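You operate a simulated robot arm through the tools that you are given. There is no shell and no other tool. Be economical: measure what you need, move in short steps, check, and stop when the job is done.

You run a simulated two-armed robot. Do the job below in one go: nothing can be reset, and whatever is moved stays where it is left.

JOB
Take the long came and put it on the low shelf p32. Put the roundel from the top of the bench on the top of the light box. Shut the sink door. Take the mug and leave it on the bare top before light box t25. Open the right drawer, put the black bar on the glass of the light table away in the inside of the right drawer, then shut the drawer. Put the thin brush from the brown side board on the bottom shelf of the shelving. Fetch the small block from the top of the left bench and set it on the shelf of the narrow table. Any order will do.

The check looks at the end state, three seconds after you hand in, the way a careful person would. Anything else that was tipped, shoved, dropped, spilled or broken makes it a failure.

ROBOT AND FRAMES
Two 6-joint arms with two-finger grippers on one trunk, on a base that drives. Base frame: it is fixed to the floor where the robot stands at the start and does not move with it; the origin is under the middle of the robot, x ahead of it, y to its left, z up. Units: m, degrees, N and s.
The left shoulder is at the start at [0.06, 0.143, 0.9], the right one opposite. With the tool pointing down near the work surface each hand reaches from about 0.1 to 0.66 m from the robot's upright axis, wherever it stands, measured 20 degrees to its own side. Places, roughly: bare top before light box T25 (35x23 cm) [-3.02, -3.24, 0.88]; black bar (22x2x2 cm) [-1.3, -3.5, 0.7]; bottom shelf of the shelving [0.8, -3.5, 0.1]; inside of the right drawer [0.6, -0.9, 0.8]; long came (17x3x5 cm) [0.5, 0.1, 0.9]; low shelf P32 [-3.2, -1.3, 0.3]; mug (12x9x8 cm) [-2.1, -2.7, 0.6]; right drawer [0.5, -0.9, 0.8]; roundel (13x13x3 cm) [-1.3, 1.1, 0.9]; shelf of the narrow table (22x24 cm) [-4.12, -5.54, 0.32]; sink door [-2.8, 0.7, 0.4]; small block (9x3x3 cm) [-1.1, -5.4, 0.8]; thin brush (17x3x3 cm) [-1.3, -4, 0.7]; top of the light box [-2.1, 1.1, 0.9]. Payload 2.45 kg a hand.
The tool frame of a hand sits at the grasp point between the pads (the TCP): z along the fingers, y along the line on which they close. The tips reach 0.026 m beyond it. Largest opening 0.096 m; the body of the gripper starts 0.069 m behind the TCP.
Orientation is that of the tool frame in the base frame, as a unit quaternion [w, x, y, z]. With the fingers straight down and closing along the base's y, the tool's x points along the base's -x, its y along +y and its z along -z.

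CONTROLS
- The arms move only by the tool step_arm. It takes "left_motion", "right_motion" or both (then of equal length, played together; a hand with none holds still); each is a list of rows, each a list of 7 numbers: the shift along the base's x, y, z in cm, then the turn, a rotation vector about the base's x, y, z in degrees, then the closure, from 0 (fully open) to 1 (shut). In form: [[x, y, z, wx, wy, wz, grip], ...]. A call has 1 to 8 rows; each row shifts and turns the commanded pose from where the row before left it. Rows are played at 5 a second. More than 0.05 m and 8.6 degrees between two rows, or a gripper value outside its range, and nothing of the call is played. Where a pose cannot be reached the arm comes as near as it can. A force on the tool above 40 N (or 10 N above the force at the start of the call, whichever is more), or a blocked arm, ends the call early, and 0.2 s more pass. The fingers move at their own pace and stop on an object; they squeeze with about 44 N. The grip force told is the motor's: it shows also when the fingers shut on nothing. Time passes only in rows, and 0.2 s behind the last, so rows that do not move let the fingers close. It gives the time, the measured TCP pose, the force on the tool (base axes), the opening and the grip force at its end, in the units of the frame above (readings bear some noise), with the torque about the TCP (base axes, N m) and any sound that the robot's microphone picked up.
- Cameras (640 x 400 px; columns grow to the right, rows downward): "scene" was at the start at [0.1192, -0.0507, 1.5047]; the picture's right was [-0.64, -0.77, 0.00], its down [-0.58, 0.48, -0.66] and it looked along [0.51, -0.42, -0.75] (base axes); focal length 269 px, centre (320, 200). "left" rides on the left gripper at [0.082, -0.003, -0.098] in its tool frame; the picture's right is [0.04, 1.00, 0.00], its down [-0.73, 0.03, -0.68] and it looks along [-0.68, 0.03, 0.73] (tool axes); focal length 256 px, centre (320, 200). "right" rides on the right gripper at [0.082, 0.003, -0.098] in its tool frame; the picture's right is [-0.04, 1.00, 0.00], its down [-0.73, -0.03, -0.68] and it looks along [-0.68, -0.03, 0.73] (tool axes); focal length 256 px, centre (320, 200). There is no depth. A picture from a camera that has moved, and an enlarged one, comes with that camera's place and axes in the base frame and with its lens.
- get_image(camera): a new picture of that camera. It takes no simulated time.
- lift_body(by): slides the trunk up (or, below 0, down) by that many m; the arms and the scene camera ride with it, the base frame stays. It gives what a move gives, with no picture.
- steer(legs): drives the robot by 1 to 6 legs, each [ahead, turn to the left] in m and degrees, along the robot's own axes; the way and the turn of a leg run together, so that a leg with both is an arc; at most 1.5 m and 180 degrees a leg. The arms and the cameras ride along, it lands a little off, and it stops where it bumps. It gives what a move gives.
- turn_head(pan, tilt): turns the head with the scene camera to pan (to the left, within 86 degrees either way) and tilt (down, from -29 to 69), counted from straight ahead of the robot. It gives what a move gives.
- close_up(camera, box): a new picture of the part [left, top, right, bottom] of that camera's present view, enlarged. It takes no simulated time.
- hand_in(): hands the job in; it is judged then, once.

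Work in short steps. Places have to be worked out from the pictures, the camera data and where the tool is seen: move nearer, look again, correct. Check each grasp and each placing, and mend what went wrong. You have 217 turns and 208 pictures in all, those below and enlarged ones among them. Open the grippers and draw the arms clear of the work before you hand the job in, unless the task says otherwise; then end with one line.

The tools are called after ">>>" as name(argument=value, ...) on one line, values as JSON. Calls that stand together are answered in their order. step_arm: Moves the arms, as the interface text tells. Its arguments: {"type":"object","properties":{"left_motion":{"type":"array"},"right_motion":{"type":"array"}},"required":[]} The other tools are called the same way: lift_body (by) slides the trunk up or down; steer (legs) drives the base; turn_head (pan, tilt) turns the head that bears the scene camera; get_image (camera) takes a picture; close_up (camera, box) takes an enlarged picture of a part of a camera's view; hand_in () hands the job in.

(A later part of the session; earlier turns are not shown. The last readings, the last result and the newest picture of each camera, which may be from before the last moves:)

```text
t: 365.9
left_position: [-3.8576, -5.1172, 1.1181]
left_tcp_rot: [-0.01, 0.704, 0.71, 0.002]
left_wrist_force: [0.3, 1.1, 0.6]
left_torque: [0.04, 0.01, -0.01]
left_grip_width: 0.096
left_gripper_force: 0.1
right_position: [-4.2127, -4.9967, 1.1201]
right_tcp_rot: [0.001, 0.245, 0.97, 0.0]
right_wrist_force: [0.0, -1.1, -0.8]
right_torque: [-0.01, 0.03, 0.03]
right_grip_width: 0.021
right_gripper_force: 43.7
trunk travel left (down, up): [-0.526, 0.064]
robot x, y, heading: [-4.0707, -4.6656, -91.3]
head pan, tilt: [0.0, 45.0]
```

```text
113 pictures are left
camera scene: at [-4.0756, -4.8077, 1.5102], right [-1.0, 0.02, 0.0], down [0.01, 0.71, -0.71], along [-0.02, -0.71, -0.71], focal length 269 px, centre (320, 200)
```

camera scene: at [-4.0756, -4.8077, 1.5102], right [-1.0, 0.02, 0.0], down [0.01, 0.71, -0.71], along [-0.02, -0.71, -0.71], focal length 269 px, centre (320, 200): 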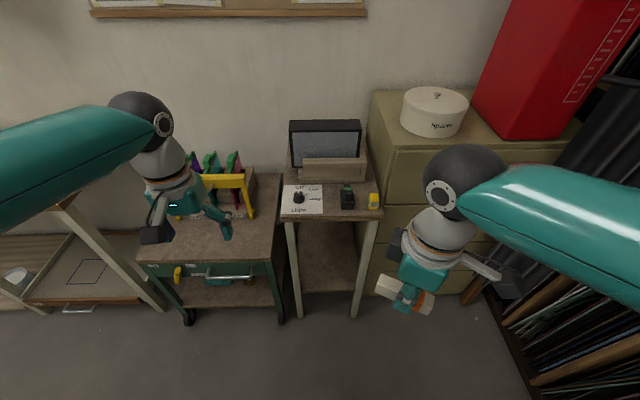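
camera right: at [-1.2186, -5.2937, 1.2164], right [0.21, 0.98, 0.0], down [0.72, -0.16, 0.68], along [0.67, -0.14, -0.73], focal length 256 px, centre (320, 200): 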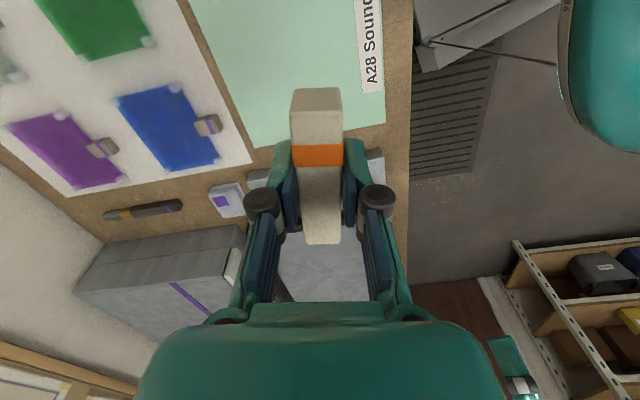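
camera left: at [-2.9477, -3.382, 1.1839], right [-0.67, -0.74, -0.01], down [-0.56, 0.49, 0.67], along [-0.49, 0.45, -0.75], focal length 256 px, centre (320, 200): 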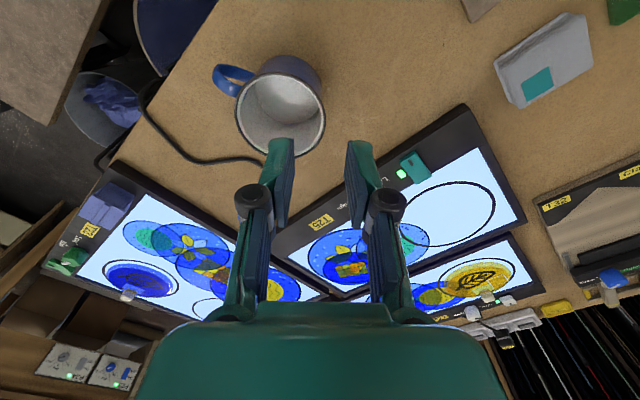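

The narrow table's shelf is at y≥-5.42, between legs at x≈-3.99 and -4.29. I pull the left hand back, yaw the right tool -62° (block fore-aft), and move forward 0.25 m.

>>> step_arm(left_motion=[[0.5, 3, 0, 0, 0, 0, 0], [0.5, 3, 0, 0, 0, 0, 0], [0.5, 3, 0, 0, 0, 0, 0], [0.5, 3, 0, 0, 0, 0, 0], [0.5, 3, 0, 0, 0, 0, 0], [0.5, 3, 0, 0, 0, 0, 0], [0, 0, 0, 0, 0, 0, 0], [0, 0, 0, 0, 0, 0, 0]], right_motion=[[0, 0, 0, 0, 0, -7.7, 1], [0, 0, 0, 0, 0, -7.7, 1], [0, 0, 0, 0, 0, -7.7, 1], [0, 0, 0, 0, 0, -7.7, 1], [0, 0, 0, 0, 0, -7.7, 1], [0, 0, 0, 0, 0, -7.7, 1], [0, 0, 0, 0, 0, -7.7, 1], [0, 0, 0, 0, 0, -7.7, 1]])

>>> steer(legs=[[0.25, 0]])

>>> lift_body(by=-0.38)

>>> turn_head(pan=0, tilt=42)

>>> get_image(camera="scene")

>>> get_image(camera="right")

```text
t: 367.7
left_position: [-3.829, -4.9366, 1.1172]
left_tcp_rot: [-0.012, 0.705, 0.709, 0.003]
left_wrist_force: [0.4, 0.3, 0.4]
left_torque: [0.01, 0.01, 0.03]
left_grip_width: 0.0958
left_gripper_force: 0.0
right_position: [-4.2123, -4.9952, 1.1206]
right_tcp_rot: [0.002, 0.707, 0.708, 0.0]
right_wrist_force: [-0.1, -0.5, -0.9]
right_torque: [-0.02, 0.0, 0.02]
right_grip_width: 0.0212
right_gripper_force: 43.8
trunk travel left (down, up): [-0.526, 0.064]
robot x, y, heading: [-4.0738, -4.6596, -91.2]
head pan, tilt: [0.0, 45.0]
```

```text
t: 369.5
left_position: [-3.834, -5.1905, 1.1159]
left_tcp_rot: [-0.011, 0.704, 0.71, 0.003]
left_wrist_force: [-0.1, -0.1, -0.1]
left_torque: [0.05, 0.01, -0.01]
left_grip_width: 0.096
left_gripper_force: 0.1
right_position: [-4.2168, -5.2497, 1.1194]
right_tcp_rot: [0.001, 0.705, 0.709, -0.001]
right_wrist_force: [-1.3, -0.5, -1.4]
right_torque: [0.07, 0.0, 0.02]
right_grip_width: 0.0208
right_gripper_force: 43.9
trunk travel left (down, up): [-0.526, 0.064]
robot x, y, heading: [-4.0826, -4.9157, -91.2]
head pan, tilt: [0.0, 45.0]
```

```text
t: 373.2
left_position: [-3.8344, -5.1891, 0.7367]
left_tcp_rot: [-0.011, 0.704, 0.71, 0.003]
left_wrist_force: [0.1, -0.5, -0.1]
left_torque: [-0.01, -0.01, 0.0]
left_grip_width: 0.0961
left_gripper_force: 0.1
right_position: [-4.2171, -5.2478, 0.7417]
right_tcp_rot: [0.002, 0.705, 0.709, 0.0]
right_wrist_force: [0.8, 0.4, -0.5]
right_torque: [0.04, -0.02, 0.01]
right_grip_width: 0.0208
right_gripper_force: 43.9
trunk travel left (down, up): [-0.146, 0.444]
robot x, y, heading: [-4.0755, -4.9157, -91.1]
head pan, tilt: [0.0, 45.0]
```

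```text
t: 373.8
left_position: [-3.8346, -5.1889, 0.7372]
left_tcp_rot: [-0.011, 0.704, 0.71, 0.003]
left_wrist_force: [0.8, 0.3, 0.4]
left_torque: [0.01, 0.01, -0.02]
left_grip_width: 0.0959
left_gripper_force: 0.1
right_position: [-4.2184, -5.2483, 0.7403]
right_tcp_rot: [0.001, 0.706, 0.709, -0.001]
right_wrist_force: [0.2, 1.0, -1.0]
right_torque: [-0.01, -0.01, 0.0]
right_grip_width: 0.0208
right_gripper_force: 44.0
trunk travel left (down, up): [-0.146, 0.444]
robot x, y, heading: [-4.0721, -4.912, -91.2]
head pan, tilt: [0.0, 42.0]
```

```text
112 pictures are left
camera scene: at [-4.082, -5.0617, 1.1345], right [-1.0, 0.02, 0.0], down [0.01, 0.67, -0.74], along [-0.02, -0.74, -0.67], focal length 269 px, centre (320, 200)
```

scene: 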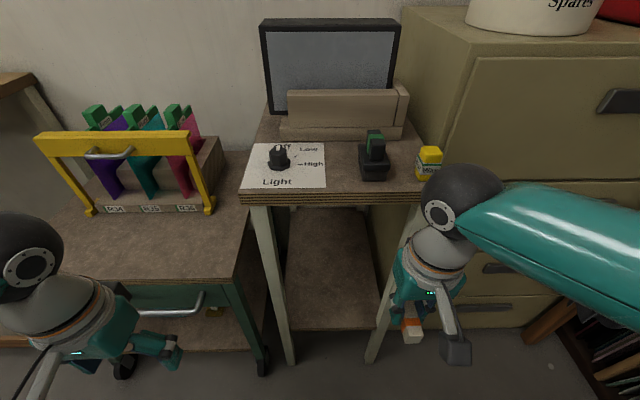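

```text
111 pictures are left
camera right: at [-4.215, -5.1667, 0.8388], right [1.0, -0.04, 0.0], down [-0.03, -0.73, 0.68], along [-0.02, -0.68, -0.73], focal length 256 px, centre (320, 200)
```

right: 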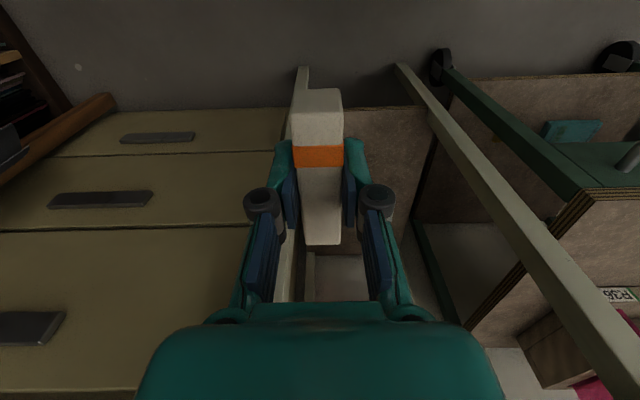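

To bring the forearm in between the legs I should stand further east and face −110°. Reposition.

>>> steer(legs=[[0, -50], [-0.22, 0], [0, 31], [0.08, 0]])

>>> get_image(camera="scene")

```text
t: 380.4
left_position: [-3.7964, -5.194, 0.7377]
left_tcp_rot: [-0.011, 0.815, 0.579, 0.004]
left_wrist_force: [-0.3, 1.2, 0.6]
left_torque: [-0.02, -0.03, 0.01]
left_grip_width: 0.096
left_gripper_force: 0.0
right_position: [-4.1773, -5.1198, 0.7395]
right_tcp_rot: [0.002, 0.816, 0.578, -0.001]
right_wrist_force: [-0.5, 0.3, -0.6]
right_torque: [-0.03, 0.02, -0.03]
right_grip_width: 0.0209
right_gripper_force: 43.9
trunk travel left (down, up): [-0.146, 0.444]
robot x, y, heading: [-3.9331, -4.8553, -110.6]
head pan, tilt: [0.0, 42.0]
```

```text
110 pictures are left
camera scene: at [-3.9881, -4.9901, 1.1345], right [-0.94, 0.35, 0.0], down [0.24, 0.63, -0.74], along [-0.26, -0.7, -0.67], focal length 269 px, centre (320, 200)
```

scene: 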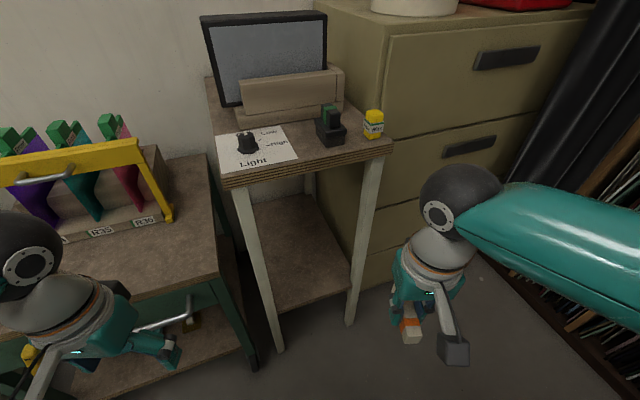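

Forward 0.07 m, trunk down, then lower the hand to z≈0.41 in front of the shelf.

>>> steer(legs=[[0.07, 0]])

>>> lift_body(by=-0.14)

>>> step_arm(right_motion=[[2.5, 0, -4, 0, 0, 0, 1], [2.5, 0, -4, 0, 0, 0, 1], [2.5, 0, -4, 0, 0, 0, 1], [2.5, 0, -4, 0, 0, 0, 1], [0, 0, -3, 0, 0, 0, 1], [0, 0, 0, 0, 0, 0, 1]])

>>> get_image(camera="scene")

>>> get_image(camera="right")

```text
t: 381.4
left_position: [-3.8205, -5.2592, 0.7382]
left_tcp_rot: [-0.01, 0.815, 0.579, 0.004]
left_wrist_force: [0.8, 0.0, -0.5]
left_torque: [-0.03, 0.03, -0.02]
left_grip_width: 0.0958
left_gripper_force: 0.1
right_position: [-4.2012, -5.1858, 0.7415]
right_tcp_rot: [0.001, 0.816, 0.578, -0.001]
right_wrist_force: [-0.6, -1.1, -1.0]
right_torque: [0.0, 0.01, -0.03]
right_grip_width: 0.0211
right_gripper_force: 44.1
trunk travel left (down, up): [-0.146, 0.444]
robot x, y, heading: [-3.9601, -4.9235, -110.7]
head pan, tilt: [0.0, 42.0]
```

```text
t: 383.1
left_position: [-3.8205, -5.259, 0.5998]
left_tcp_rot: [-0.01, 0.815, 0.58, 0.004]
left_wrist_force: [-0.6, 0.1, 0.0]
left_torque: [-0.03, 0.04, -0.02]
left_grip_width: 0.0961
left_gripper_force: 0.1
right_position: [-4.2007, -5.1863, 0.6017]
right_tcp_rot: [0.002, 0.817, 0.577, -0.001]
right_wrist_force: [0.2, -0.3, -0.4]
right_torque: [0.02, 0.01, -0.01]
right_grip_width: 0.0208
right_gripper_force: 44.1
trunk travel left (down, up): [-0.006, 0.584]
robot x, y, heading: [-3.9609, -4.9196, -110.7]
head pan, tilt: [0.0, 42.0]
```

```text
t: 384.5
left_position: [-3.821, -5.2598, 0.5989]
left_tcp_rot: [-0.011, 0.815, 0.58, 0.005]
left_wrist_force: [-0.4, -0.7, 0.9]
left_torque: [0.01, 0.0, 0.01]
left_grip_width: 0.0961
left_gripper_force: 0.1
right_position: [-4.1022, -5.1854, 0.4112]
right_tcp_rot: [0.001, 0.816, 0.578, 0.0]
right_wrist_force: [0.6, 0.8, -1.3]
right_torque: [0.02, 0.01, 0.01]
right_grip_width: 0.0208
right_gripper_force: 43.8
trunk travel left (down, up): [-0.006, 0.584]
robot x, y, heading: [-3.9597, -4.9193, -110.6]
head pan, tilt: [0.0, 42.0]
```

```text
109 pictures are left
camera scene: at [-4.0129, -5.056, 0.9945], right [-0.94, 0.35, 0.0], down [0.24, 0.63, -0.74], along [-0.26, -0.7, -0.67], focal length 269 px, centre (320, 200)
```

scene: 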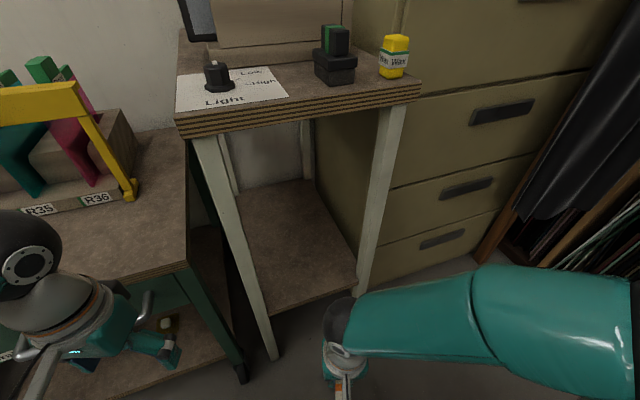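

```text
108 pictures are left
camera right: at [-4.0715, -5.1099, 0.5087], right [0.93, -0.37, 0.0], down [-0.27, -0.68, 0.68], along [-0.25, -0.63, -0.73], focal length 256 px, centre (320, 200)
```

right: 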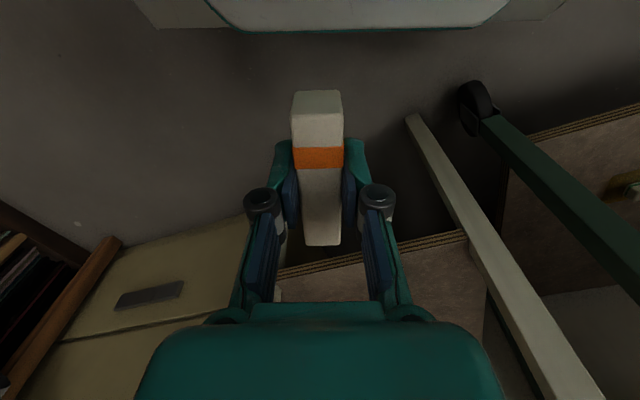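

Shelf front edge at y≈-5.38. Slide in towards y=-5.45.

>>> step_arm(right_motion=[[0, -4.5, 0, 0, 0, 0, 1], [0, -4.5, 0, 0, 0, 0, 1], [0, -4.5, 0, 0, 0, 0, 1], [0, -4.5, 0, 0, 0, 0, 1], [0, 0, 0, 0, 0, 0, 1]])

>>> get_image(camera="scene")

>>> get_image(camera="right")

```text
t: 385.7
left_position: [-3.8199, -5.2598, 0.5984]
left_tcp_rot: [-0.01, 0.815, 0.579, 0.004]
left_wrist_force: [-0.3, 0.1, -0.3]
left_torque: [0.02, -0.01, 0.01]
left_grip_width: 0.0962
left_gripper_force: 0.0
right_position: [-4.1027, -5.3659, 0.4114]
right_tcp_rot: [0.002, 0.815, 0.579, -0.001]
right_wrist_force: [-0.2, -0.1, -0.5]
right_torque: [0.0, -0.03, -0.03]
right_grip_width: 0.0209
right_gripper_force: 44.1
trunk travel left (down, up): [-0.006, 0.584]
robot x, y, heading: [-3.9606, -4.9221, -110.8]
head pan, tilt: [0.0, 42.0]
```

```text
107 pictures are left
camera scene: at [-4.0129, -5.0562, 0.9944], right [-0.94, 0.35, 0.0], down [0.24, 0.63, -0.74], along [-0.26, -0.7, -0.67], focal length 269 px, centre (320, 200)
```

scene: 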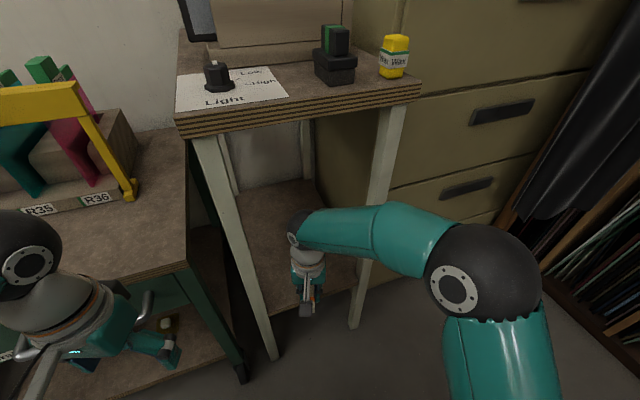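

```text
106 pictures are left
camera right: at [-4.0724, -5.2907, 0.5097], right [0.93, -0.37, 0.0], down [-0.27, -0.68, 0.68], along [-0.25, -0.63, -0.73], focal length 256 px, centre (320, 200)
```

right: 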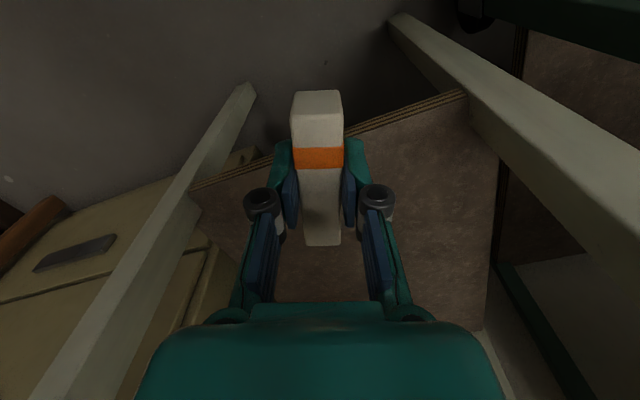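

The forearm's slant brings it close to the right front leg; backing the robot 0.08 m so the arm extends straighter, then reach in.

>>> steer(legs=[[-0.08, 0]])

>>> step_arm(right_motion=[[-0.4, -4.3, 0, 0, 0, 0, 1], [-0.4, -4.3, 0, 0, 0, 0, 1], [-0.4, -4.3, 0, 0, 0, 0, 1], [-0.4, -3.4, 0, 0, 0, 0, 1], [0, 0, 0, 0, 0, 0, 1]])

>>> get_image(camera="scene")

>>> get_image(camera="right")

```text
t: 386.8
left_position: [-3.7918, -5.1835, 0.5981]
left_tcp_rot: [-0.011, 0.815, 0.58, 0.004]
left_wrist_force: [-0.8, -0.6, 0.7]
left_torque: [-0.01, -0.01, -0.01]
left_grip_width: 0.0959
left_gripper_force: 0.0
right_position: [-4.0738, -5.2913, 0.4125]
right_tcp_rot: [0.001, 0.816, 0.578, -0.001]
right_wrist_force: [0.6, 0.2, -0.8]
right_torque: [0.05, 0.01, 0.02]
right_grip_width: 0.0209
right_gripper_force: 43.5
trunk travel left (down, up): [-0.006, 0.584]
robot x, y, heading: [-3.931, -4.8436, -110.7]
head pan, tilt: [0.0, 42.0]
```

```text
t: 388.0
left_position: [-3.7925, -5.184, 0.598]
left_tcp_rot: [-0.01, 0.815, 0.58, 0.004]
left_wrist_force: [-0.4, -0.3, 0.4]
left_torque: [0.03, 0.0, 0.03]
left_grip_width: 0.096
left_gripper_force: 0.0
right_position: [-4.0898, -5.4463, 0.4098]
right_tcp_rot: [0.0, 0.815, 0.579, 0.0]
right_wrist_force: [0.8, -0.6, -0.6]
right_torque: [0.02, 0.01, -0.01]
right_grip_width: 0.0209
right_gripper_force: 44.7
right hand out of reach, approached as far as the arm can: row 4
trunk travel left (down, up): [-0.006, 0.584]
robot x, y, heading: [-3.9338, -4.8465, -110.6]
head pan, tilt: [0.0, 42.0]
```

```text
105 pictures are left
camera scene: at [-3.9847, -4.9814, 0.9944], right [-0.94, 0.35, 0.0], down [0.24, 0.63, -0.74], along [-0.26, -0.7, -0.67], focal length 269 px, centre (320, 200)
```

scene: 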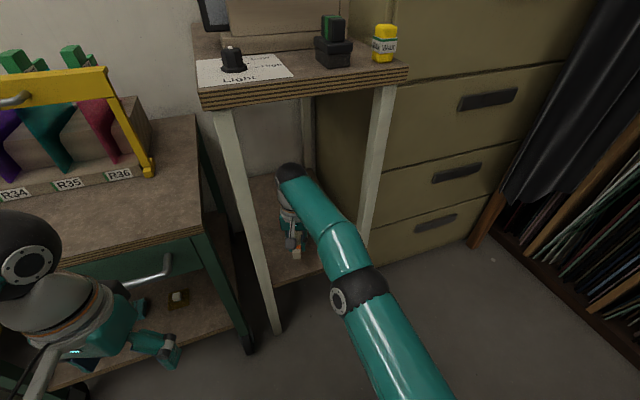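

```text
104 pictures are left
camera right: at [-4.0596, -5.3702, 0.5083], right [0.93, -0.37, 0.0], down [-0.27, -0.68, 0.68], along [-0.25, -0.63, -0.73], focal length 256 px, centre (320, 200)
```

right: 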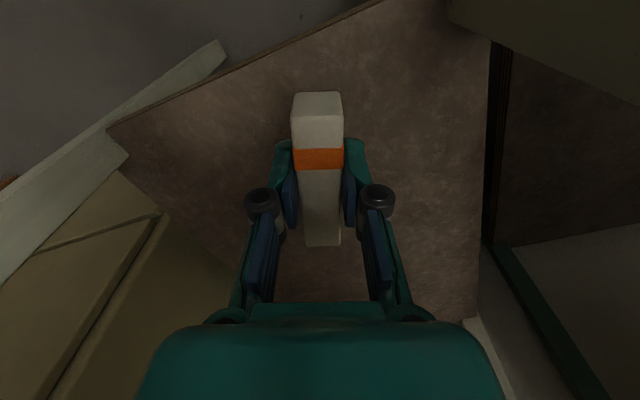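

Arm is now straight between the legs. Drive 0.05 m forward and lower to contact.

>>> steer(legs=[[0.05, 0]])

>>> step_arm(right_motion=[[0, 0, -2, 0, 0, 0, 1], [0, 0, -1.5, 0, 0, 0, 1], [0, 0, -0.6, 0, 0, 0, 1], [0, 0, -0.5, 0, 0, 0, 1], [0, 0, -0.5, 0, 0, 0, 1], [0, 0, -0.5, 0, 0, 0, 1], [0, 0, -0.5, 0, 0, 0, 1], [0, 0, -0.5, 0, 0, 0, 1]])

>>> get_image(camera="right")

```text
t: 388.9
left_position: [-3.8089, -5.2326, 0.5982]
left_tcp_rot: [-0.01, 0.814, 0.58, 0.004]
left_wrist_force: [-0.7, -0.5, -0.4]
left_torque: [-0.03, -0.04, -0.02]
left_grip_width: 0.0959
left_gripper_force: 0.2
right_position: [-4.1065, -5.4937, 0.4109]
right_tcp_rot: [0.002, 0.816, 0.579, -0.001]
right_wrist_force: [-0.3, 0.2, -0.1]
right_torque: [-0.03, -0.01, -0.02]
right_grip_width: 0.0208
right_gripper_force: 43.4
trunk travel left (down, up): [-0.006, 0.584]
robot x, y, heading: [-3.947, -4.8964, -110.7]
head pan, tilt: [0.0, 42.0]
```

```text
t: 390.7
left_position: [-3.8116, -5.2326, 0.5994]
left_tcp_rot: [-0.011, 0.814, 0.58, 0.004]
left_wrist_force: [0.8, 0.1, -0.3]
left_torque: [0.02, 0.0, -0.02]
left_grip_width: 0.0961
left_gripper_force: 0.0
right_position: [-4.1079, -5.4943, 0.3465]
right_tcp_rot: [0.002, 0.816, 0.578, -0.002]
right_wrist_force: [0.4, 1.0, 4.7]
right_torque: [0.08, 0.05, -0.03]
right_grip_width: 0.0207
right_gripper_force: 43.9
trunk travel left (down, up): [-0.006, 0.584]
robot x, y, heading: [-3.9523, -4.8936, -110.7]
head pan, tilt: [0.0, 42.0]
```

```text
103 pictures are left
camera right: at [-4.0773, -5.418, 0.4442], right [0.93, -0.37, 0.0], down [-0.27, -0.68, 0.68], along [-0.25, -0.63, -0.73], focal length 256 px, centre (320, 200)
```

right: 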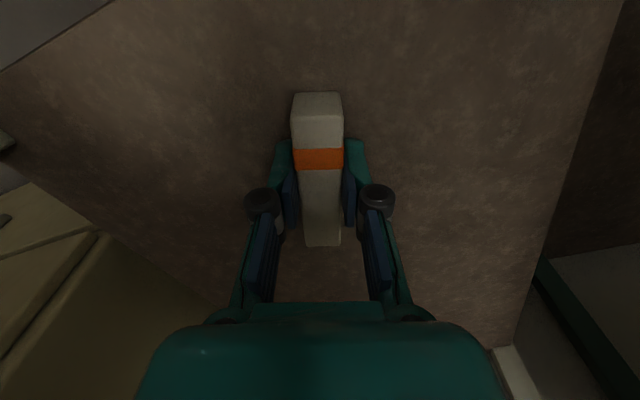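

Light contact is felt (5 N) at 0.3465. Release, lift 5 cm, and withdraw.

>>> step_arm(right_motion=[[0, 0, -0.2, 0, 0, 0, 1], [0, 0, 0, 0, 0, 0, 0.6], [0, 0, 0, 0, 0, 0, 0.5], [0, 0, 0, 0, 0, 0, 0.5], [0, 0, 3, 0, 0, 0, 0.5], [0, 0, 3, 0, 0, 0, 0.5], [0.4, 4.3, 0, 0, 0, 0, 0.5], [0.4, 4.3, 0, 0, 0, 0, 0.5]])

>>> get_image(camera="right")

```text
t: 392.5
left_position: [-3.8092, -5.2327, 0.5978]
left_tcp_rot: [-0.011, 0.814, 0.58, 0.004]
left_wrist_force: [-0.3, -0.7, -0.6]
left_torque: [0.03, 0.02, 0.01]
left_grip_width: 0.0959
left_gripper_force: 0.1
right_position: [-4.1001, -5.4092, 0.4038]
right_tcp_rot: [0.003, 0.816, 0.577, -0.001]
right_wrist_force: [0.2, -0.1, 1.0]
right_torque: [0.0, -0.03, 0.02]
right_grip_width: 0.0481
right_gripper_force: 0.1
trunk travel left (down, up): [-0.006, 0.584]
robot x, y, heading: [-3.951, -4.8955, -110.6]
head pan, tilt: [0.0, 42.0]
```

```text
102 pictures are left
camera right: at [-4.0694, -5.3321, 0.5009], right [0.93, -0.37, 0.0], down [-0.27, -0.68, 0.68], along [-0.25, -0.64, -0.73], focal length 256 px, centre (320, 200)
```

right: 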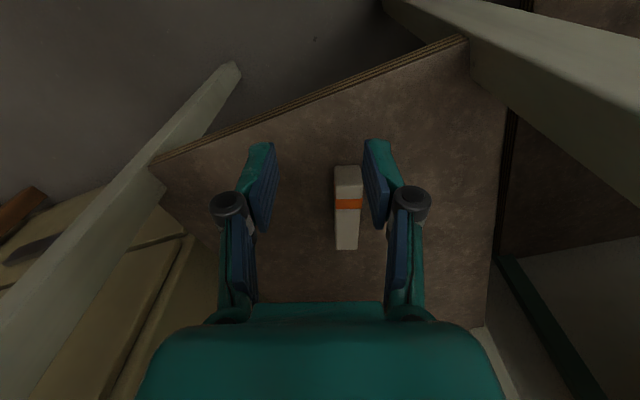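

Block sits on the shelf. Reverse out, raise the trunk, and head for the light table's west side.

>>> steer(legs=[[-0.27, 0]])

>>> lift_body(by=0.4)

>>> lift_body(by=0.12)

>>> step_arm(right_motion=[[0, 3, 3, 0, 0, 0, 0], [0, 3, 3, 0, 0, 0, 0], [-1, 3, 3, 0, 0, 0, 0], [-1, 3, 3, 0, 0, 0, 0], [-1, 3, 3, 0, 0, 0, 0], [-1, 0, 4, 0, 0, 0, 0]])

>>> steer(legs=[[0, 45]])

>>> steer(legs=[[0, 45]])

>>> steer(legs=[[0, 20], [1.4, 0], [0.35, 0], [0, 45]])

>>> steer(legs=[[0, 38]])

```text
t: 394.4
left_position: [-3.7154, -4.9779, 0.599]
left_tcp_rot: [-0.011, 0.815, 0.579, 0.005]
left_wrist_force: [0.3, -0.4, -0.3]
left_torque: [0.02, -0.04, 0.01]
left_grip_width: 0.0959
left_gripper_force: 0.1
right_position: [-4.005, -5.154, 0.4026]
right_tcp_rot: [0.002, 0.816, 0.578, -0.001]
right_wrist_force: [-0.2, 0.3, -0.4]
right_torque: [0.0, 0.0, 0.0]
right_grip_width: 0.0481
right_gripper_force: 0.0
trunk travel left (down, up): [-0.006, 0.584]
robot x, y, heading: [-3.8573, -4.641, -110.7]
head pan, tilt: [0.0, 42.0]
```

```text
t: 398.3
left_position: [-3.7154, -4.9791, 0.9991]
left_tcp_rot: [-0.01, 0.815, 0.579, 0.005]
left_wrist_force: [0.0, -0.4, -1.1]
left_torque: [-0.01, 0.0, -0.01]
left_grip_width: 0.096
left_gripper_force: 0.1
right_position: [-4.0031, -5.1543, 0.8034]
right_tcp_rot: [0.002, 0.817, 0.577, 0.0]
right_wrist_force: [0.0, 0.1, 0.1]
right_torque: [-0.02, -0.05, -0.02]
right_grip_width: 0.048
right_gripper_force: 0.1
trunk travel left (down, up): [-0.406, 0.184]
robot x, y, heading: [-3.8531, -4.6373, -110.6]
head pan, tilt: [0.0, 42.0]
```

```text
t: 399.8
left_position: [-3.7151, -4.9796, 1.1195]
left_tcp_rot: [-0.01, 0.815, 0.58, 0.004]
left_wrist_force: [0.0, 0.4, -0.6]
left_torque: [0.0, 0.03, -0.01]
left_grip_width: 0.0961
left_gripper_force: 0.1
right_position: [-4.005, -5.1539, 0.9217]
right_tcp_rot: [0.001, 0.816, 0.579, -0.002]
right_wrist_force: [0.3, 0.4, 0.1]
right_torque: [-0.04, 0.0, -0.01]
right_grip_width: 0.0483
right_gripper_force: 0.1
trunk travel left (down, up): [-0.526, 0.064]
robot x, y, heading: [-3.8563, -4.638, -110.5]
head pan, tilt: [0.0, 42.0]
```

```text
t: 401.2
left_position: [-3.7147, -4.9788, 1.119]
left_tcp_rot: [-0.011, 0.815, 0.58, 0.004]
left_wrist_force: [0.2, -0.5, 0.1]
left_torque: [0.04, 0.0, 0.02]
left_grip_width: 0.0959
left_gripper_force: 0.0
right_position: [-4.0453, -5.0036, 1.1137]
right_tcp_rot: [0.001, 0.817, 0.577, 0.0]
right_wrist_force: [-0.1, -0.7, -0.4]
right_torque: [0.03, -0.03, -0.03]
right_grip_width: 0.0962
right_gripper_force: 0.0
trunk travel left (down, up): [-0.526, 0.064]
robot x, y, heading: [-3.8569, -4.6389, -110.6]
head pan, tilt: [0.0, 42.0]
```

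```text
t: 403.9
left_position: [-3.5196, -4.7807, 1.1185]
left_tcp_rot: [-0.011, 0.536, 0.844, 0.0]
left_wrist_force: [0.0, -1.1, 0.9]
left_torque: [-0.01, 0.02, -0.01]
left_grip_width: 0.096
left_gripper_force: 0.1
right_position: [-3.7372, -5.0297, 1.1143]
right_tcp_rot: [0.002, 0.537, 0.843, -0.001]
right_wrist_force: [-0.3, 0.2, 1.4]
right_torque: [0.02, 0.04, -0.01]
right_grip_width: 0.0958
right_gripper_force: 0.0
trunk travel left (down, up): [-0.526, 0.064]
robot x, y, heading: [-3.8764, -4.6449, -66.1]
head pan, tilt: [0.0, 42.0]
```

```text
t: 406.6
left_position: [-3.5241, -4.4913, 1.1192]
left_tcp_rot: [-0.01, 0.174, 0.985, -0.004]
left_wrist_force: [1.4, 0.9, 0.5]
left_torque: [-0.02, 0.03, 0.02]
left_grip_width: 0.0961
left_gripper_force: 0.0
right_position: [-3.5034, -4.8205, 1.1151]
right_tcp_rot: [0.001, 0.175, 0.985, 0.0]
right_wrist_force: [0.9, -0.4, 0.1]
right_torque: [0.03, 0.01, -0.01]
right_grip_width: 0.096
right_gripper_force: 0.0
trunk travel left (down, up): [-0.526, 0.064]
robot x, y, heading: [-3.8818, -4.6661, -21.4]
head pan, tilt: [0.0, 42.0]
```

```text
t: 419.1
left_position: [-2.1369, -4.3123, 1.12]
left_tcp_rot: [-0.007, -0.385, 0.923, -0.01]
left_wrist_force: [-0.4, 0.0, 0.8]
left_torque: [-0.05, 0.02, -0.01]
left_grip_width: 0.096
left_gripper_force: 0.0
right_position: [-1.8301, -4.4335, 1.1138]
right_tcp_rot: [0.002, -0.383, 0.924, 0.001]
right_wrist_force: [0.1, 1.1, -0.7]
right_torque: [0.01, 0.0, 0.0]
right_grip_width: 0.0961
right_gripper_force: 0.1
trunk travel left (down, up): [-0.526, 0.064]
robot x, y, heading: [-2.11, -4.7291, 43.7]
head pan, tilt: [0.0, 42.0]
```

```text
t: 421.5
left_position: [-2.3885, -4.4158, 1.1208]
left_tcp_rot: [-0.004, -0.666, 0.746, -0.011]
left_wrist_force: [0.2, 0.2, -0.3]
left_torque: [-0.01, 0.03, -0.03]
left_grip_width: 0.0961
left_gripper_force: 0.0
right_position: [-2.0721, -4.3193, 1.1143]
right_tcp_rot: [0.001, -0.666, 0.746, 0.002]
right_wrist_force: [-0.3, -0.2, 0.8]
right_torque: [-0.06, -0.02, -0.01]
right_grip_width: 0.096
right_gripper_force: 0.0
trunk travel left (down, up): [-0.526, 0.064]
robot x, y, heading: [-2.0935, -4.7282, 82.2]
head pan, tilt: [0.0, 42.0]
```

Drive north 0.9 m and turn to face the light table.

>>> steer(legs=[[0.9, 0], [0, -45]])

>>> steer(legs=[[0, -37]])

>>> turn_head(pan=0, tilt=42)

>>> get_image(camera="scene")

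```text
t: 428.6
left_position: [-1.957, -3.4098, 1.1207]
left_tcp_rot: [-0.007, -0.33, 0.944, -0.008]
left_wrist_force: [-0.2, -0.2, 0.5]
left_torque: [-0.01, 0.03, 0.01]
left_grip_width: 0.0962
left_gripper_force: 0.1
right_position: [-1.6629, -3.5657, 1.1157]
right_tcp_rot: [0.001, -0.327, 0.945, 0.001]
right_wrist_force: [-0.2, -1.0, 0.2]
right_torque: [-0.02, 0.01, 0.0]
right_grip_width: 0.0963
right_gripper_force: 0.1
trunk travel left (down, up): [-0.526, 0.064]
robot x, y, heading: [-1.9826, -3.8227, 36.8]
head pan, tilt: [0.0, 42.0]
```

```text
t: 431.0
left_position: [-1.7102, -3.5091, 1.1219]
left_tcp_rot: [-0.009, -0.011, 1.0, -0.005]
left_wrist_force: [0.4, -1.0, 0.5]
left_torque: [-0.03, 0.04, -0.01]
left_grip_width: 0.0962
left_gripper_force: 0.1
right_position: [-1.5724, -3.8105, 1.1149]
right_tcp_rot: [0.003, -0.009, 1.0, 0.001]
right_wrist_force: [1.0, 0.5, 1.0]
right_torque: [-0.03, 0.03, 0.01]
right_grip_width: 0.0961
right_gripper_force: 0.1
trunk travel left (down, up): [-0.526, 0.064]
robot x, y, heading: [-1.9842, -3.8036, 0.1]
head pan, tilt: [0.0, 42.0]
```

```text
t: 431.6
left_position: [-1.7115, -3.5091, 1.1226]
left_tcp_rot: [-0.01, -0.011, 1.0, -0.005]
left_wrist_force: [-0.1, 0.3, -0.9]
left_torque: [0.01, -0.04, -0.03]
left_grip_width: 0.0962
left_gripper_force: 0.0
right_position: [-1.572, -3.811, 1.1157]
right_tcp_rot: [0.002, -0.008, 1.0, 0.001]
right_wrist_force: [-0.3, -0.1, -0.8]
right_torque: [0.04, -0.02, 0.02]
right_grip_width: 0.0961
right_gripper_force: 0.0
trunk travel left (down, up): [-0.526, 0.064]
robot x, y, heading: [-1.9794, -3.804, -0.1]
head pan, tilt: [0.0, 42.0]
```

```text
101 pictures are left
camera scene: at [-1.8378, -3.8052, 1.5145], right [0.0, -1.0, 0.0], down [-0.67, 0.0, -0.74], along [0.74, 0.0, -0.67], focal length 269 px, centre (320, 200)
```

scene: 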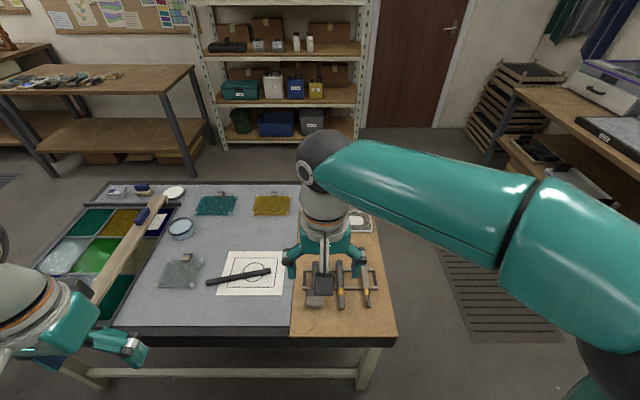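

The black bar lies on the paper; brushes on a little rack on the brown side board. Zoom.

>>> close_up(camera="scene", box=[190, 200, 400, 340])

>>> get_image(camera="right")

```text
2.86 times, centred on (295, 270) of scene
camera zoom: at [-1.8378, -3.8052, 1.5145], right [0.0, -1.0, 0.0], down [-0.67, 0.0, -0.74], along [0.74, 0.0, -0.67], focal length 769 px, centre (391, 0)
```

zoom: 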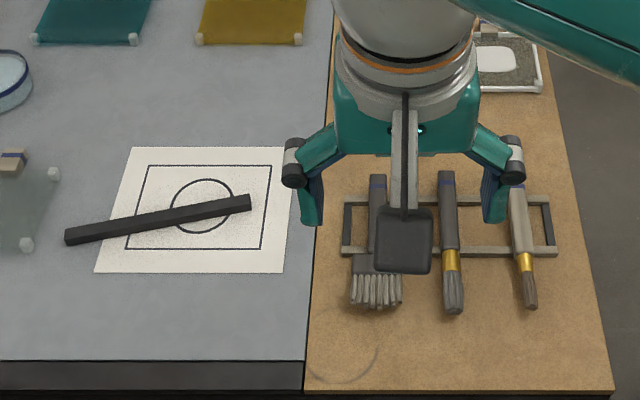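

```text
99 pictures are left
camera right: at [-1.6545, -3.8097, 1.2144], right [0.02, 1.0, 0.0], down [0.73, -0.02, 0.68], along [0.68, -0.01, -0.73], focal length 256 px, centre (320, 200)
```

right: 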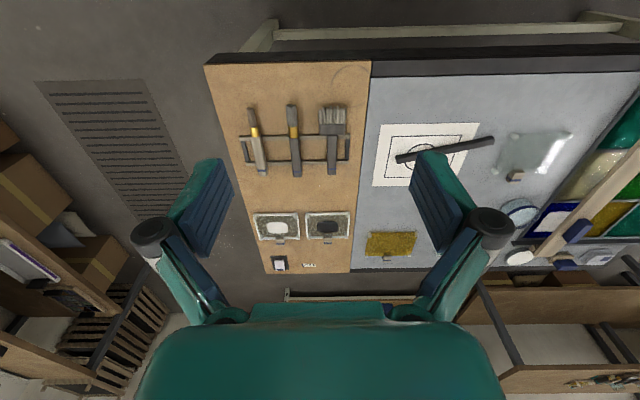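

The slim light-handled brush at ≈(-1.383,-3.954) along x is the thin one; the bar centre is ≈(-1.345,-3.53), axis ≈102°. Right hand goes over the brush's ferrule first.

>>> step_arm(right_motion=[[3.2, -2.9, 0, 0, 0, 0, 0.2], [3.2, -2.9, 0, 0, 0, 0, 0.3], [3.2, -2.9, 0, 0, 0, 0, 0.4], [3.2, -2.9, 0, 0, 0, 0, 0.5], [3.2, -2.6, 0, 0, 0, 0, 0.5], [0, 0, -4.5, 0, 0, 0, 0.5], [0, 0, -4.5, 0, 0, 0, 0.5], [0, 0, -4.5, 0, 0, 0, 0.5]])

>>> step_arm(right_motion=[[0, 0, -4.5, 0, 0, 0, 0.5], [0, 0, -4, 0, 0, 0, 0.5], [0, 0, 0, 0, 0, 0, 0.5]])

>>> get_image(camera="right")

```text
t: 433.4
left_position: [-1.7105, -3.5095, 1.1231]
left_tcp_rot: [-0.009, -0.01, 1.0, -0.005]
left_wrist_force: [0.6, -0.3, -0.9]
left_torque: [0.01, -0.02, -0.02]
left_grip_width: 0.096
left_gripper_force: 0.1
right_position: [-1.4109, -3.9531, 0.9827]
right_tcp_rot: [0.002, -0.008, 1.0, 0.001]
right_wrist_force: [-0.2, 0.1, -0.2]
right_torque: [0.0, 0.01, 0.01]
right_grip_width: 0.0482
right_gripper_force: 0.0
trunk travel left (down, up): [-0.526, 0.064]
robot x, y, heading: [-1.9795, -3.8043, 0.2]
head pan, tilt: [0.0, 42.0]
```

```text
t: 434.2
left_position: [-1.7113, -3.5096, 1.1217]
left_tcp_rot: [-0.009, -0.01, 1.0, -0.006]
left_wrist_force: [-0.3, -0.4, -0.4]
left_torque: [-0.01, 0.01, -0.02]
left_grip_width: 0.0961
left_gripper_force: 0.0
right_position: [-1.4105, -3.9519, 0.8969]
right_tcp_rot: [0.002, -0.008, 1.0, 0.001]
right_wrist_force: [-0.6, 0.3, -0.6]
right_torque: [0.03, -0.01, -0.02]
right_grip_width: 0.048
right_gripper_force: 0.2
trunk travel left (down, up): [-0.526, 0.064]
robot x, y, heading: [-1.98, -3.8025, -0.1]
head pan, tilt: [0.0, 42.0]
```

```text
98 pictures are left
camera right: at [-1.4942, -3.9504, 0.9943], right [0.02, 1.0, 0.0], down [0.73, -0.02, 0.68], along [0.68, -0.01, -0.73], focal length 256 px, centre (320, 200)
```

right: 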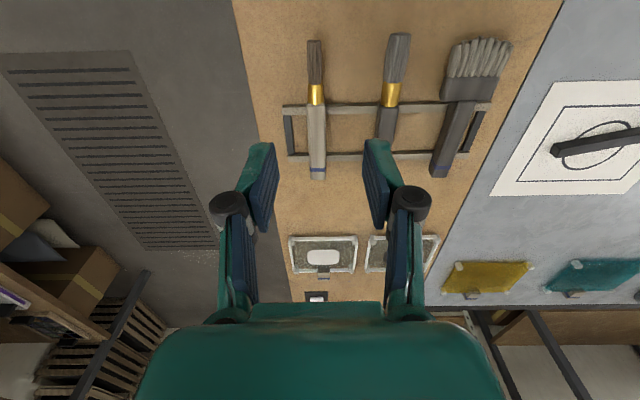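

Recomputed with both views: brush at z≈0.70, spanning x −1.437…−1.263; ferrule at x≈−1.385. Lower to 0.77, shift, and check.

>>> step_arm(right_motion=[[2.3, -0.4, -4, 0, 0, 0, 0.5], [0, 0, -4.5, 0, 0, 0, 0.5], [0, 0, -4, 0, 0, 0, 0.55], [0, 0, 0, 0, 0, 0, 0.55]])

>>> get_image(camera="right")

```text
t: 435.2
left_position: [-1.7111, -3.5091, 1.1234]
left_tcp_rot: [-0.01, -0.011, 1.0, -0.006]
left_wrist_force: [0.3, -0.6, 1.3]
left_torque: [0.01, 0.0, -0.03]
left_grip_width: 0.0959
left_gripper_force: 0.0
right_position: [-1.3901, -3.9562, 0.7703]
right_tcp_rot: [0.003, -0.009, 1.0, 0.001]
right_wrist_force: [0.6, -0.2, 0.0]
right_torque: [-0.02, -0.01, 0.0]
right_grip_width: 0.0433
right_gripper_force: 0.2
trunk travel left (down, up): [-0.526, 0.064]
robot x, y, heading: [-1.9773, -3.8047, 0.2]
head pan, tilt: [0.0, 42.0]
```

```text
97 pictures are left
camera right: at [-1.472, -3.9554, 0.8684], right [0.02, 1.0, 0.0], down [0.73, -0.02, 0.68], along [0.68, -0.01, -0.73], focal length 256 px, centre (320, 200)
```

right: 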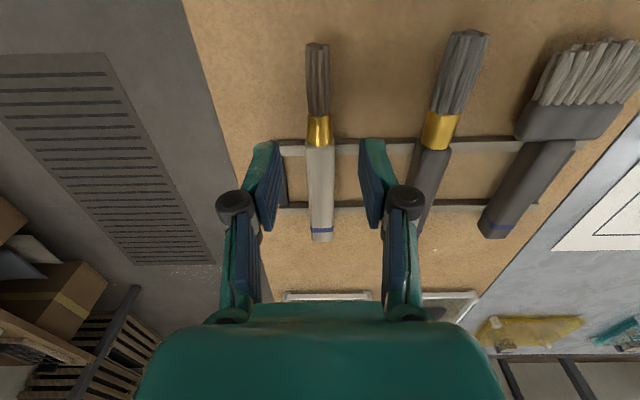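

Ferrule aligned. Lower to 0.718 and close, then lift a bit.

>>> step_arm(right_motion=[[0.2, 0, -3, 0, 0, 0, 0.55], [0, 0, -1.5, 0, 0, 0, 0.55], [0, 0, -0.7, 0, 0, 0, 0.55], [0, 0, 0, 0, 0, 0, 1], [0, 0, 0, 0, 0, 0, 1], [0, 0, 0, 0, 0, 0, 1], [0, 0, 0, 0, 0, 0, 1]])

>>> get_image(camera="right")

```text
t: 436.8
left_position: [-1.7111, -3.5099, 1.1219]
left_tcp_rot: [-0.009, -0.01, 1.0, -0.006]
left_wrist_force: [0.6, 0.2, 0.3]
left_torque: [-0.03, 0.01, 0.01]
left_grip_width: 0.0959
left_gripper_force: 0.1
right_position: [-1.3882, -3.9553, 0.7189]
right_tcp_rot: [0.002, -0.009, 1.0, 0.002]
right_wrist_force: [-0.2, 0.1, 0.2]
right_torque: [-0.06, 0.06, -0.01]
right_grip_width: 0.0209
right_gripper_force: 44.1
trunk travel left (down, up): [-0.526, 0.064]
robot x, y, heading: [-1.9804, -3.7985, 0.3]
head pan, tilt: [0.0, 42.0]
```

```text
96 pictures are left
camera right: at [-1.4697, -3.9551, 0.8169], right [0.02, 1.0, 0.0], down [0.73, -0.02, 0.68], along [0.68, -0.01, -0.73], focal length 256 px, centre (320, 200)
```

right: 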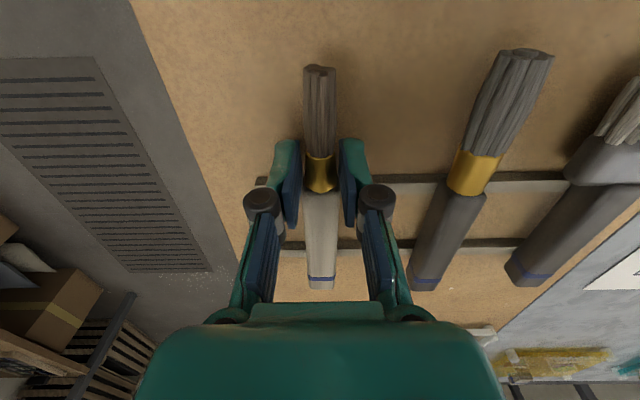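

Gripped. Lift straight up and check.

>>> step_arm(right_motion=[[0, 0, 2, 0, 0, 0, 1], [0, 0, 4, 0, 0, 0, 1], [0, 0, 4.5, 0, 0, 0, 1], [0, 0, 4.5, 0, 0, 0, 1], [0, 0, 4.5, 0, 0, 0, 1], [0, 0, 4.5, 0, 0, 0, 1], [0, 0, 4.5, 0, 0, 0, 1], [0, 0, 4.5, 0, 0, 0, 1]])

>>> get_image(camera="right")

>>> get_image(camera="left")

```text
t: 438.6
left_position: [-1.711, -3.5095, 1.1224]
left_tcp_rot: [-0.009, -0.01, 1.0, -0.007]
left_wrist_force: [0.3, -0.9, -0.8]
left_torque: [0.0, -0.03, 0.05]
left_grip_width: 0.0958
left_gripper_force: 0.1
right_position: [-1.3898, -3.9559, 1.0501]
right_tcp_rot: [0.002, -0.008, 1.0, 0.0]
right_wrist_force: [0.2, 0.3, -1.1]
right_torque: [-0.04, 0.0, 0.01]
right_grip_width: 0.0212
right_gripper_force: 43.6
trunk travel left (down, up): [-0.526, 0.064]
robot x, y, heading: [-1.9806, -3.801, 0.3]
head pan, tilt: [0.0, 42.0]
```

```text
95 pictures are left
camera right: at [-1.4716, -3.9547, 1.1477], right [0.02, 1.0, 0.0], down [0.73, -0.02, 0.68], along [0.68, -0.01, -0.73], focal length 256 px, centre (320, 200)
```

right: 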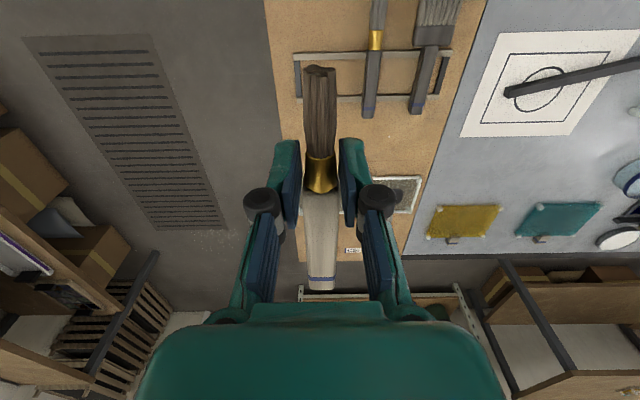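

```text
94 pictures are left
camera left: at [-1.791, -3.5133, 1.2211], right [-0.06, 1.0, -0.01], down [0.75, 0.05, 0.66], along [0.66, 0.03, -0.75], focal length 256 px, centre (320, 200)
```

left: 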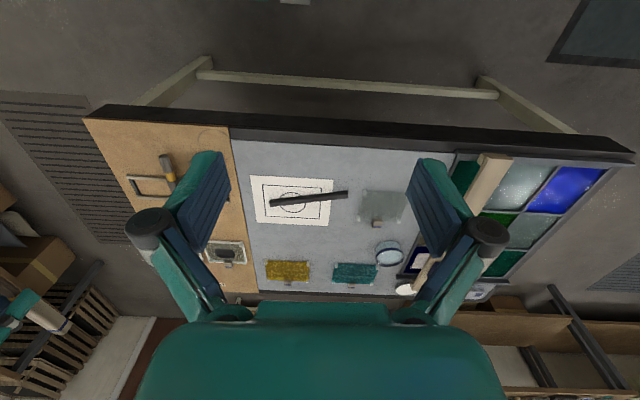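

Brush is held. Tuck the right hand back; move the robot 6 cm closer and bring the left hand, yawed −76°, over the bar.

>>> step_arm(right_motion=[[-4, -0.5, 1, 0, 0, 0, 1], [-4, -0.5, 1, 0, 0, 0, 1], [-4, -0.5, 1, 0, 0, 0, 1], [-4, -0.5, 1, 0, 0, 0, 1], [-4, -0.5, 1, 0, 0, 0, 1], [-4, -0.5, 1, 0, 0, 0, 1]], left_motion=[[4.6, -0.2, 0, 0, 0, -8.5, 0], [4.6, -0.2, 0, 0, 0, -8.5, 0], [4.6, -0.2, 0, 0, 0, -8.5, 0], [4.6, -0.2, 0, 0, 0, -8.5, 0], [4.6, -0.2, 0, 0, 0, -8.5, 0], [0, 0, 0, 0, 0, -8.5, 0]])

>>> steer(legs=[[0.06, 0]])

>>> step_arm(left_motion=[[1.5, -0.2, -3.5, 0, 0, -8.5, 0.2], [1.5, -0.2, -3.5, 0, 0, -8.5, 0.3], [1.5, -0.2, -3.5, 0, 0, -8, 0.4], [1.5, -0.2, -3.5, 0, 0, 0, 0.4], [1.5, -0.2, -3.5, 0, 0, 0, 0.4], [1, 0, -3.5, 0, 0, 0, 0.4], [0, 0, 0, 0, 0, 0, 0.4]])

>>> get_image(camera="left")

```text
t: 440.0
left_position: [-1.4837, -3.5195, 1.1239]
left_tcp_rot: [-0.011, 0.422, 0.907, -0.001]
left_wrist_force: [-0.5, -0.7, 0.5]
left_torque: [0.02, -0.03, 0.01]
left_grip_width: 0.0962
left_gripper_force: 0.1
right_position: [-1.6307, -3.9859, 1.1096]
right_tcp_rot: [0.003, -0.009, 1.0, 0.001]
right_wrist_force: [-0.7, -0.5, -0.4]
right_torque: [-0.01, 0.05, -0.02]
right_grip_width: 0.021
right_gripper_force: 44.4
trunk travel left (down, up): [-0.526, 0.064]
robot x, y, heading: [-1.9794, -3.8045, -0.2]
head pan, tilt: [0.0, 42.0]
```

```text
t: 440.9
left_position: [-1.4191, -3.5195, 1.1208]
left_tcp_rot: [-0.012, 0.422, 0.907, -0.001]
left_wrist_force: [0.6, -0.3, -0.9]
left_torque: [-0.03, 0.04, -0.04]
left_grip_width: 0.096
left_gripper_force: 0.0
right_position: [-1.5652, -3.9855, 1.1076]
right_tcp_rot: [0.0, -0.01, 1.0, 0.001]
right_wrist_force: [1.3, 0.1, -1.5]
right_torque: [0.01, 0.08, 0.01]
right_grip_width: 0.021
right_gripper_force: 44.3
trunk travel left (down, up): [-0.526, 0.064]
robot x, y, heading: [-1.9158, -3.8032, 0.2]
head pan, tilt: [0.0, 42.0]
```

```text
t: 442.6
left_position: [-1.3354, -3.5286, 0.9121]
left_tcp_rot: [-0.012, 0.606, 0.795, 0.001]
left_wrist_force: [0.7, 0.0, -0.5]
left_torque: [0.02, -0.02, -0.03]
left_grip_width: 0.0577
left_gripper_force: 0.0
right_position: [-1.5676, -3.9868, 1.1091]
right_tcp_rot: [0.002, -0.01, 1.0, 0.0]
right_wrist_force: [-0.6, -0.4, -0.6]
right_torque: [-0.01, 0.03, 0.01]
right_grip_width: 0.0211
right_gripper_force: 44.0
trunk travel left (down, up): [-0.526, 0.064]
robot x, y, heading: [-1.9202, -3.8041, -0.1]
head pan, tilt: [0.0, 42.0]
```

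```text
93 pictures are left
camera left: at [-1.3592, -3.453, 1.0107], right [0.95, 0.3, -0.01], down [0.23, -0.71, 0.66], along [0.19, -0.64, -0.75], focal length 256 px, centre (320, 200)
```

left: 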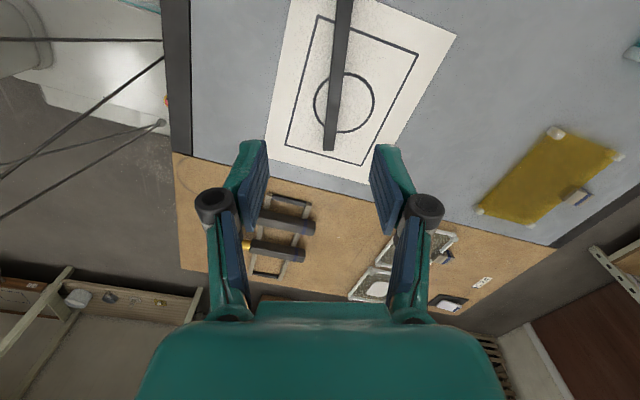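

Bar line passes (-1.319,-3.53). Shift 1.6 cm and lower further.

>>> step_arm(left_motion=[[1.6, 0.8, -4, 0, 0, -2, 0.4], [0, 0, -4.5, 0, 0, 0, 0.5], [0, 0, -2.5, 0, 0, 0, 0.5], [0, 0, 0, 0, 0, 0, 0.5]])

>>> get_image(camera="left")

```text
t: 443.6
left_position: [-1.3209, -3.5212, 0.8026]
left_tcp_rot: [-0.011, 0.621, 0.783, 0.001]
left_wrist_force: [-0.3, 0.5, 0.2]
left_torque: [0.0, 0.01, -0.02]
left_grip_width: 0.0478
left_gripper_force: 0.1
right_position: [-1.5677, -3.9863, 1.1095]
right_tcp_rot: [0.002, -0.011, 1.0, 0.001]
right_wrist_force: [-0.7, -0.6, -1.2]
right_torque: [0.03, 0.04, -0.01]
right_grip_width: 0.0213
right_gripper_force: 43.7
trunk travel left (down, up): [-0.526, 0.064]
robot x, y, heading: [-1.9184, -3.7995, -0.1]
head pan, tilt: [0.0, 42.0]
```

```text
92 pictures are left
camera left: at [-1.3412, -3.4444, 0.9014], right [0.96, 0.27, -0.01], down [0.21, -0.72, 0.66], along [0.17, -0.64, -0.75], focal length 256 px, centre (320, 200)
```

left: 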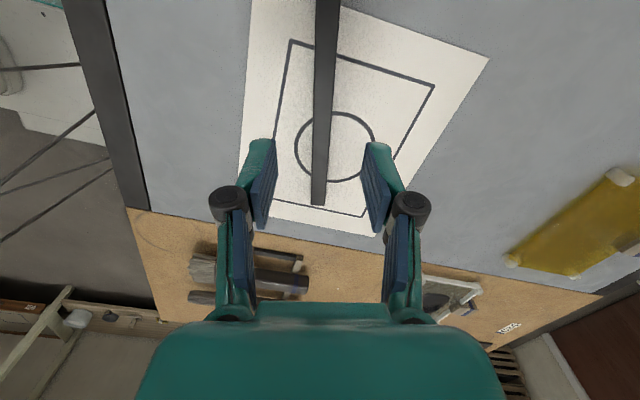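

Well centred. Lower to 0.725, close and lift.

>>> step_arm(left_motion=[[0, 0, -4, 0, 0, 0, 0.5], [0, 0, -2.5, 0, 0, 0, 0.55], [0, 0, -1.2, 0, 0, 0, 0.55], [0, 0, 0, 0, 0, 0, 1], [0, 0, 0, 0, 0, 0, 1], [0, 0, 0, 0, 0, 0, 1], [0, 0, 0, 0, 0, 0, 1]])

>>> get_image(camera="left")

```text
t: 445.1
left_position: [-1.3197, -3.5212, 0.7254]
left_tcp_rot: [-0.011, 0.62, 0.784, 0.001]
left_wrist_force: [0.6, -0.3, -0.6]
left_torque: [0.01, 0.01, -0.02]
left_grip_width: 0.0001
left_gripper_force: 28.1
right_position: [-1.568, -3.9858, 1.1089]
right_tcp_rot: [0.002, -0.01, 1.0, 0.001]
right_wrist_force: [0.0, -0.3, -0.9]
right_torque: [0.0, 0.07, 0.0]
right_grip_width: 0.0209
right_gripper_force: 44.1
trunk travel left (down, up): [-0.526, 0.064]
robot x, y, heading: [-1.9213, -3.8012, 0.0]
head pan, tilt: [0.0, 42.0]
```

```text
91 pictures are left
camera left: at [-1.3407, -3.4451, 0.8245], right [0.96, 0.27, -0.01], down [0.21, -0.72, 0.66], along [0.17, -0.64, -0.75], focal length 256 px, centre (320, 200)
```

left: 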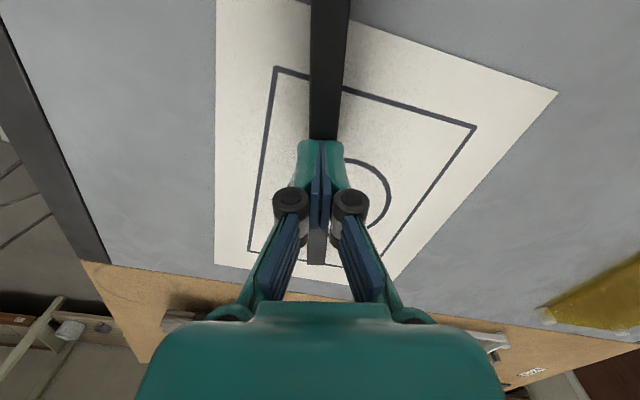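

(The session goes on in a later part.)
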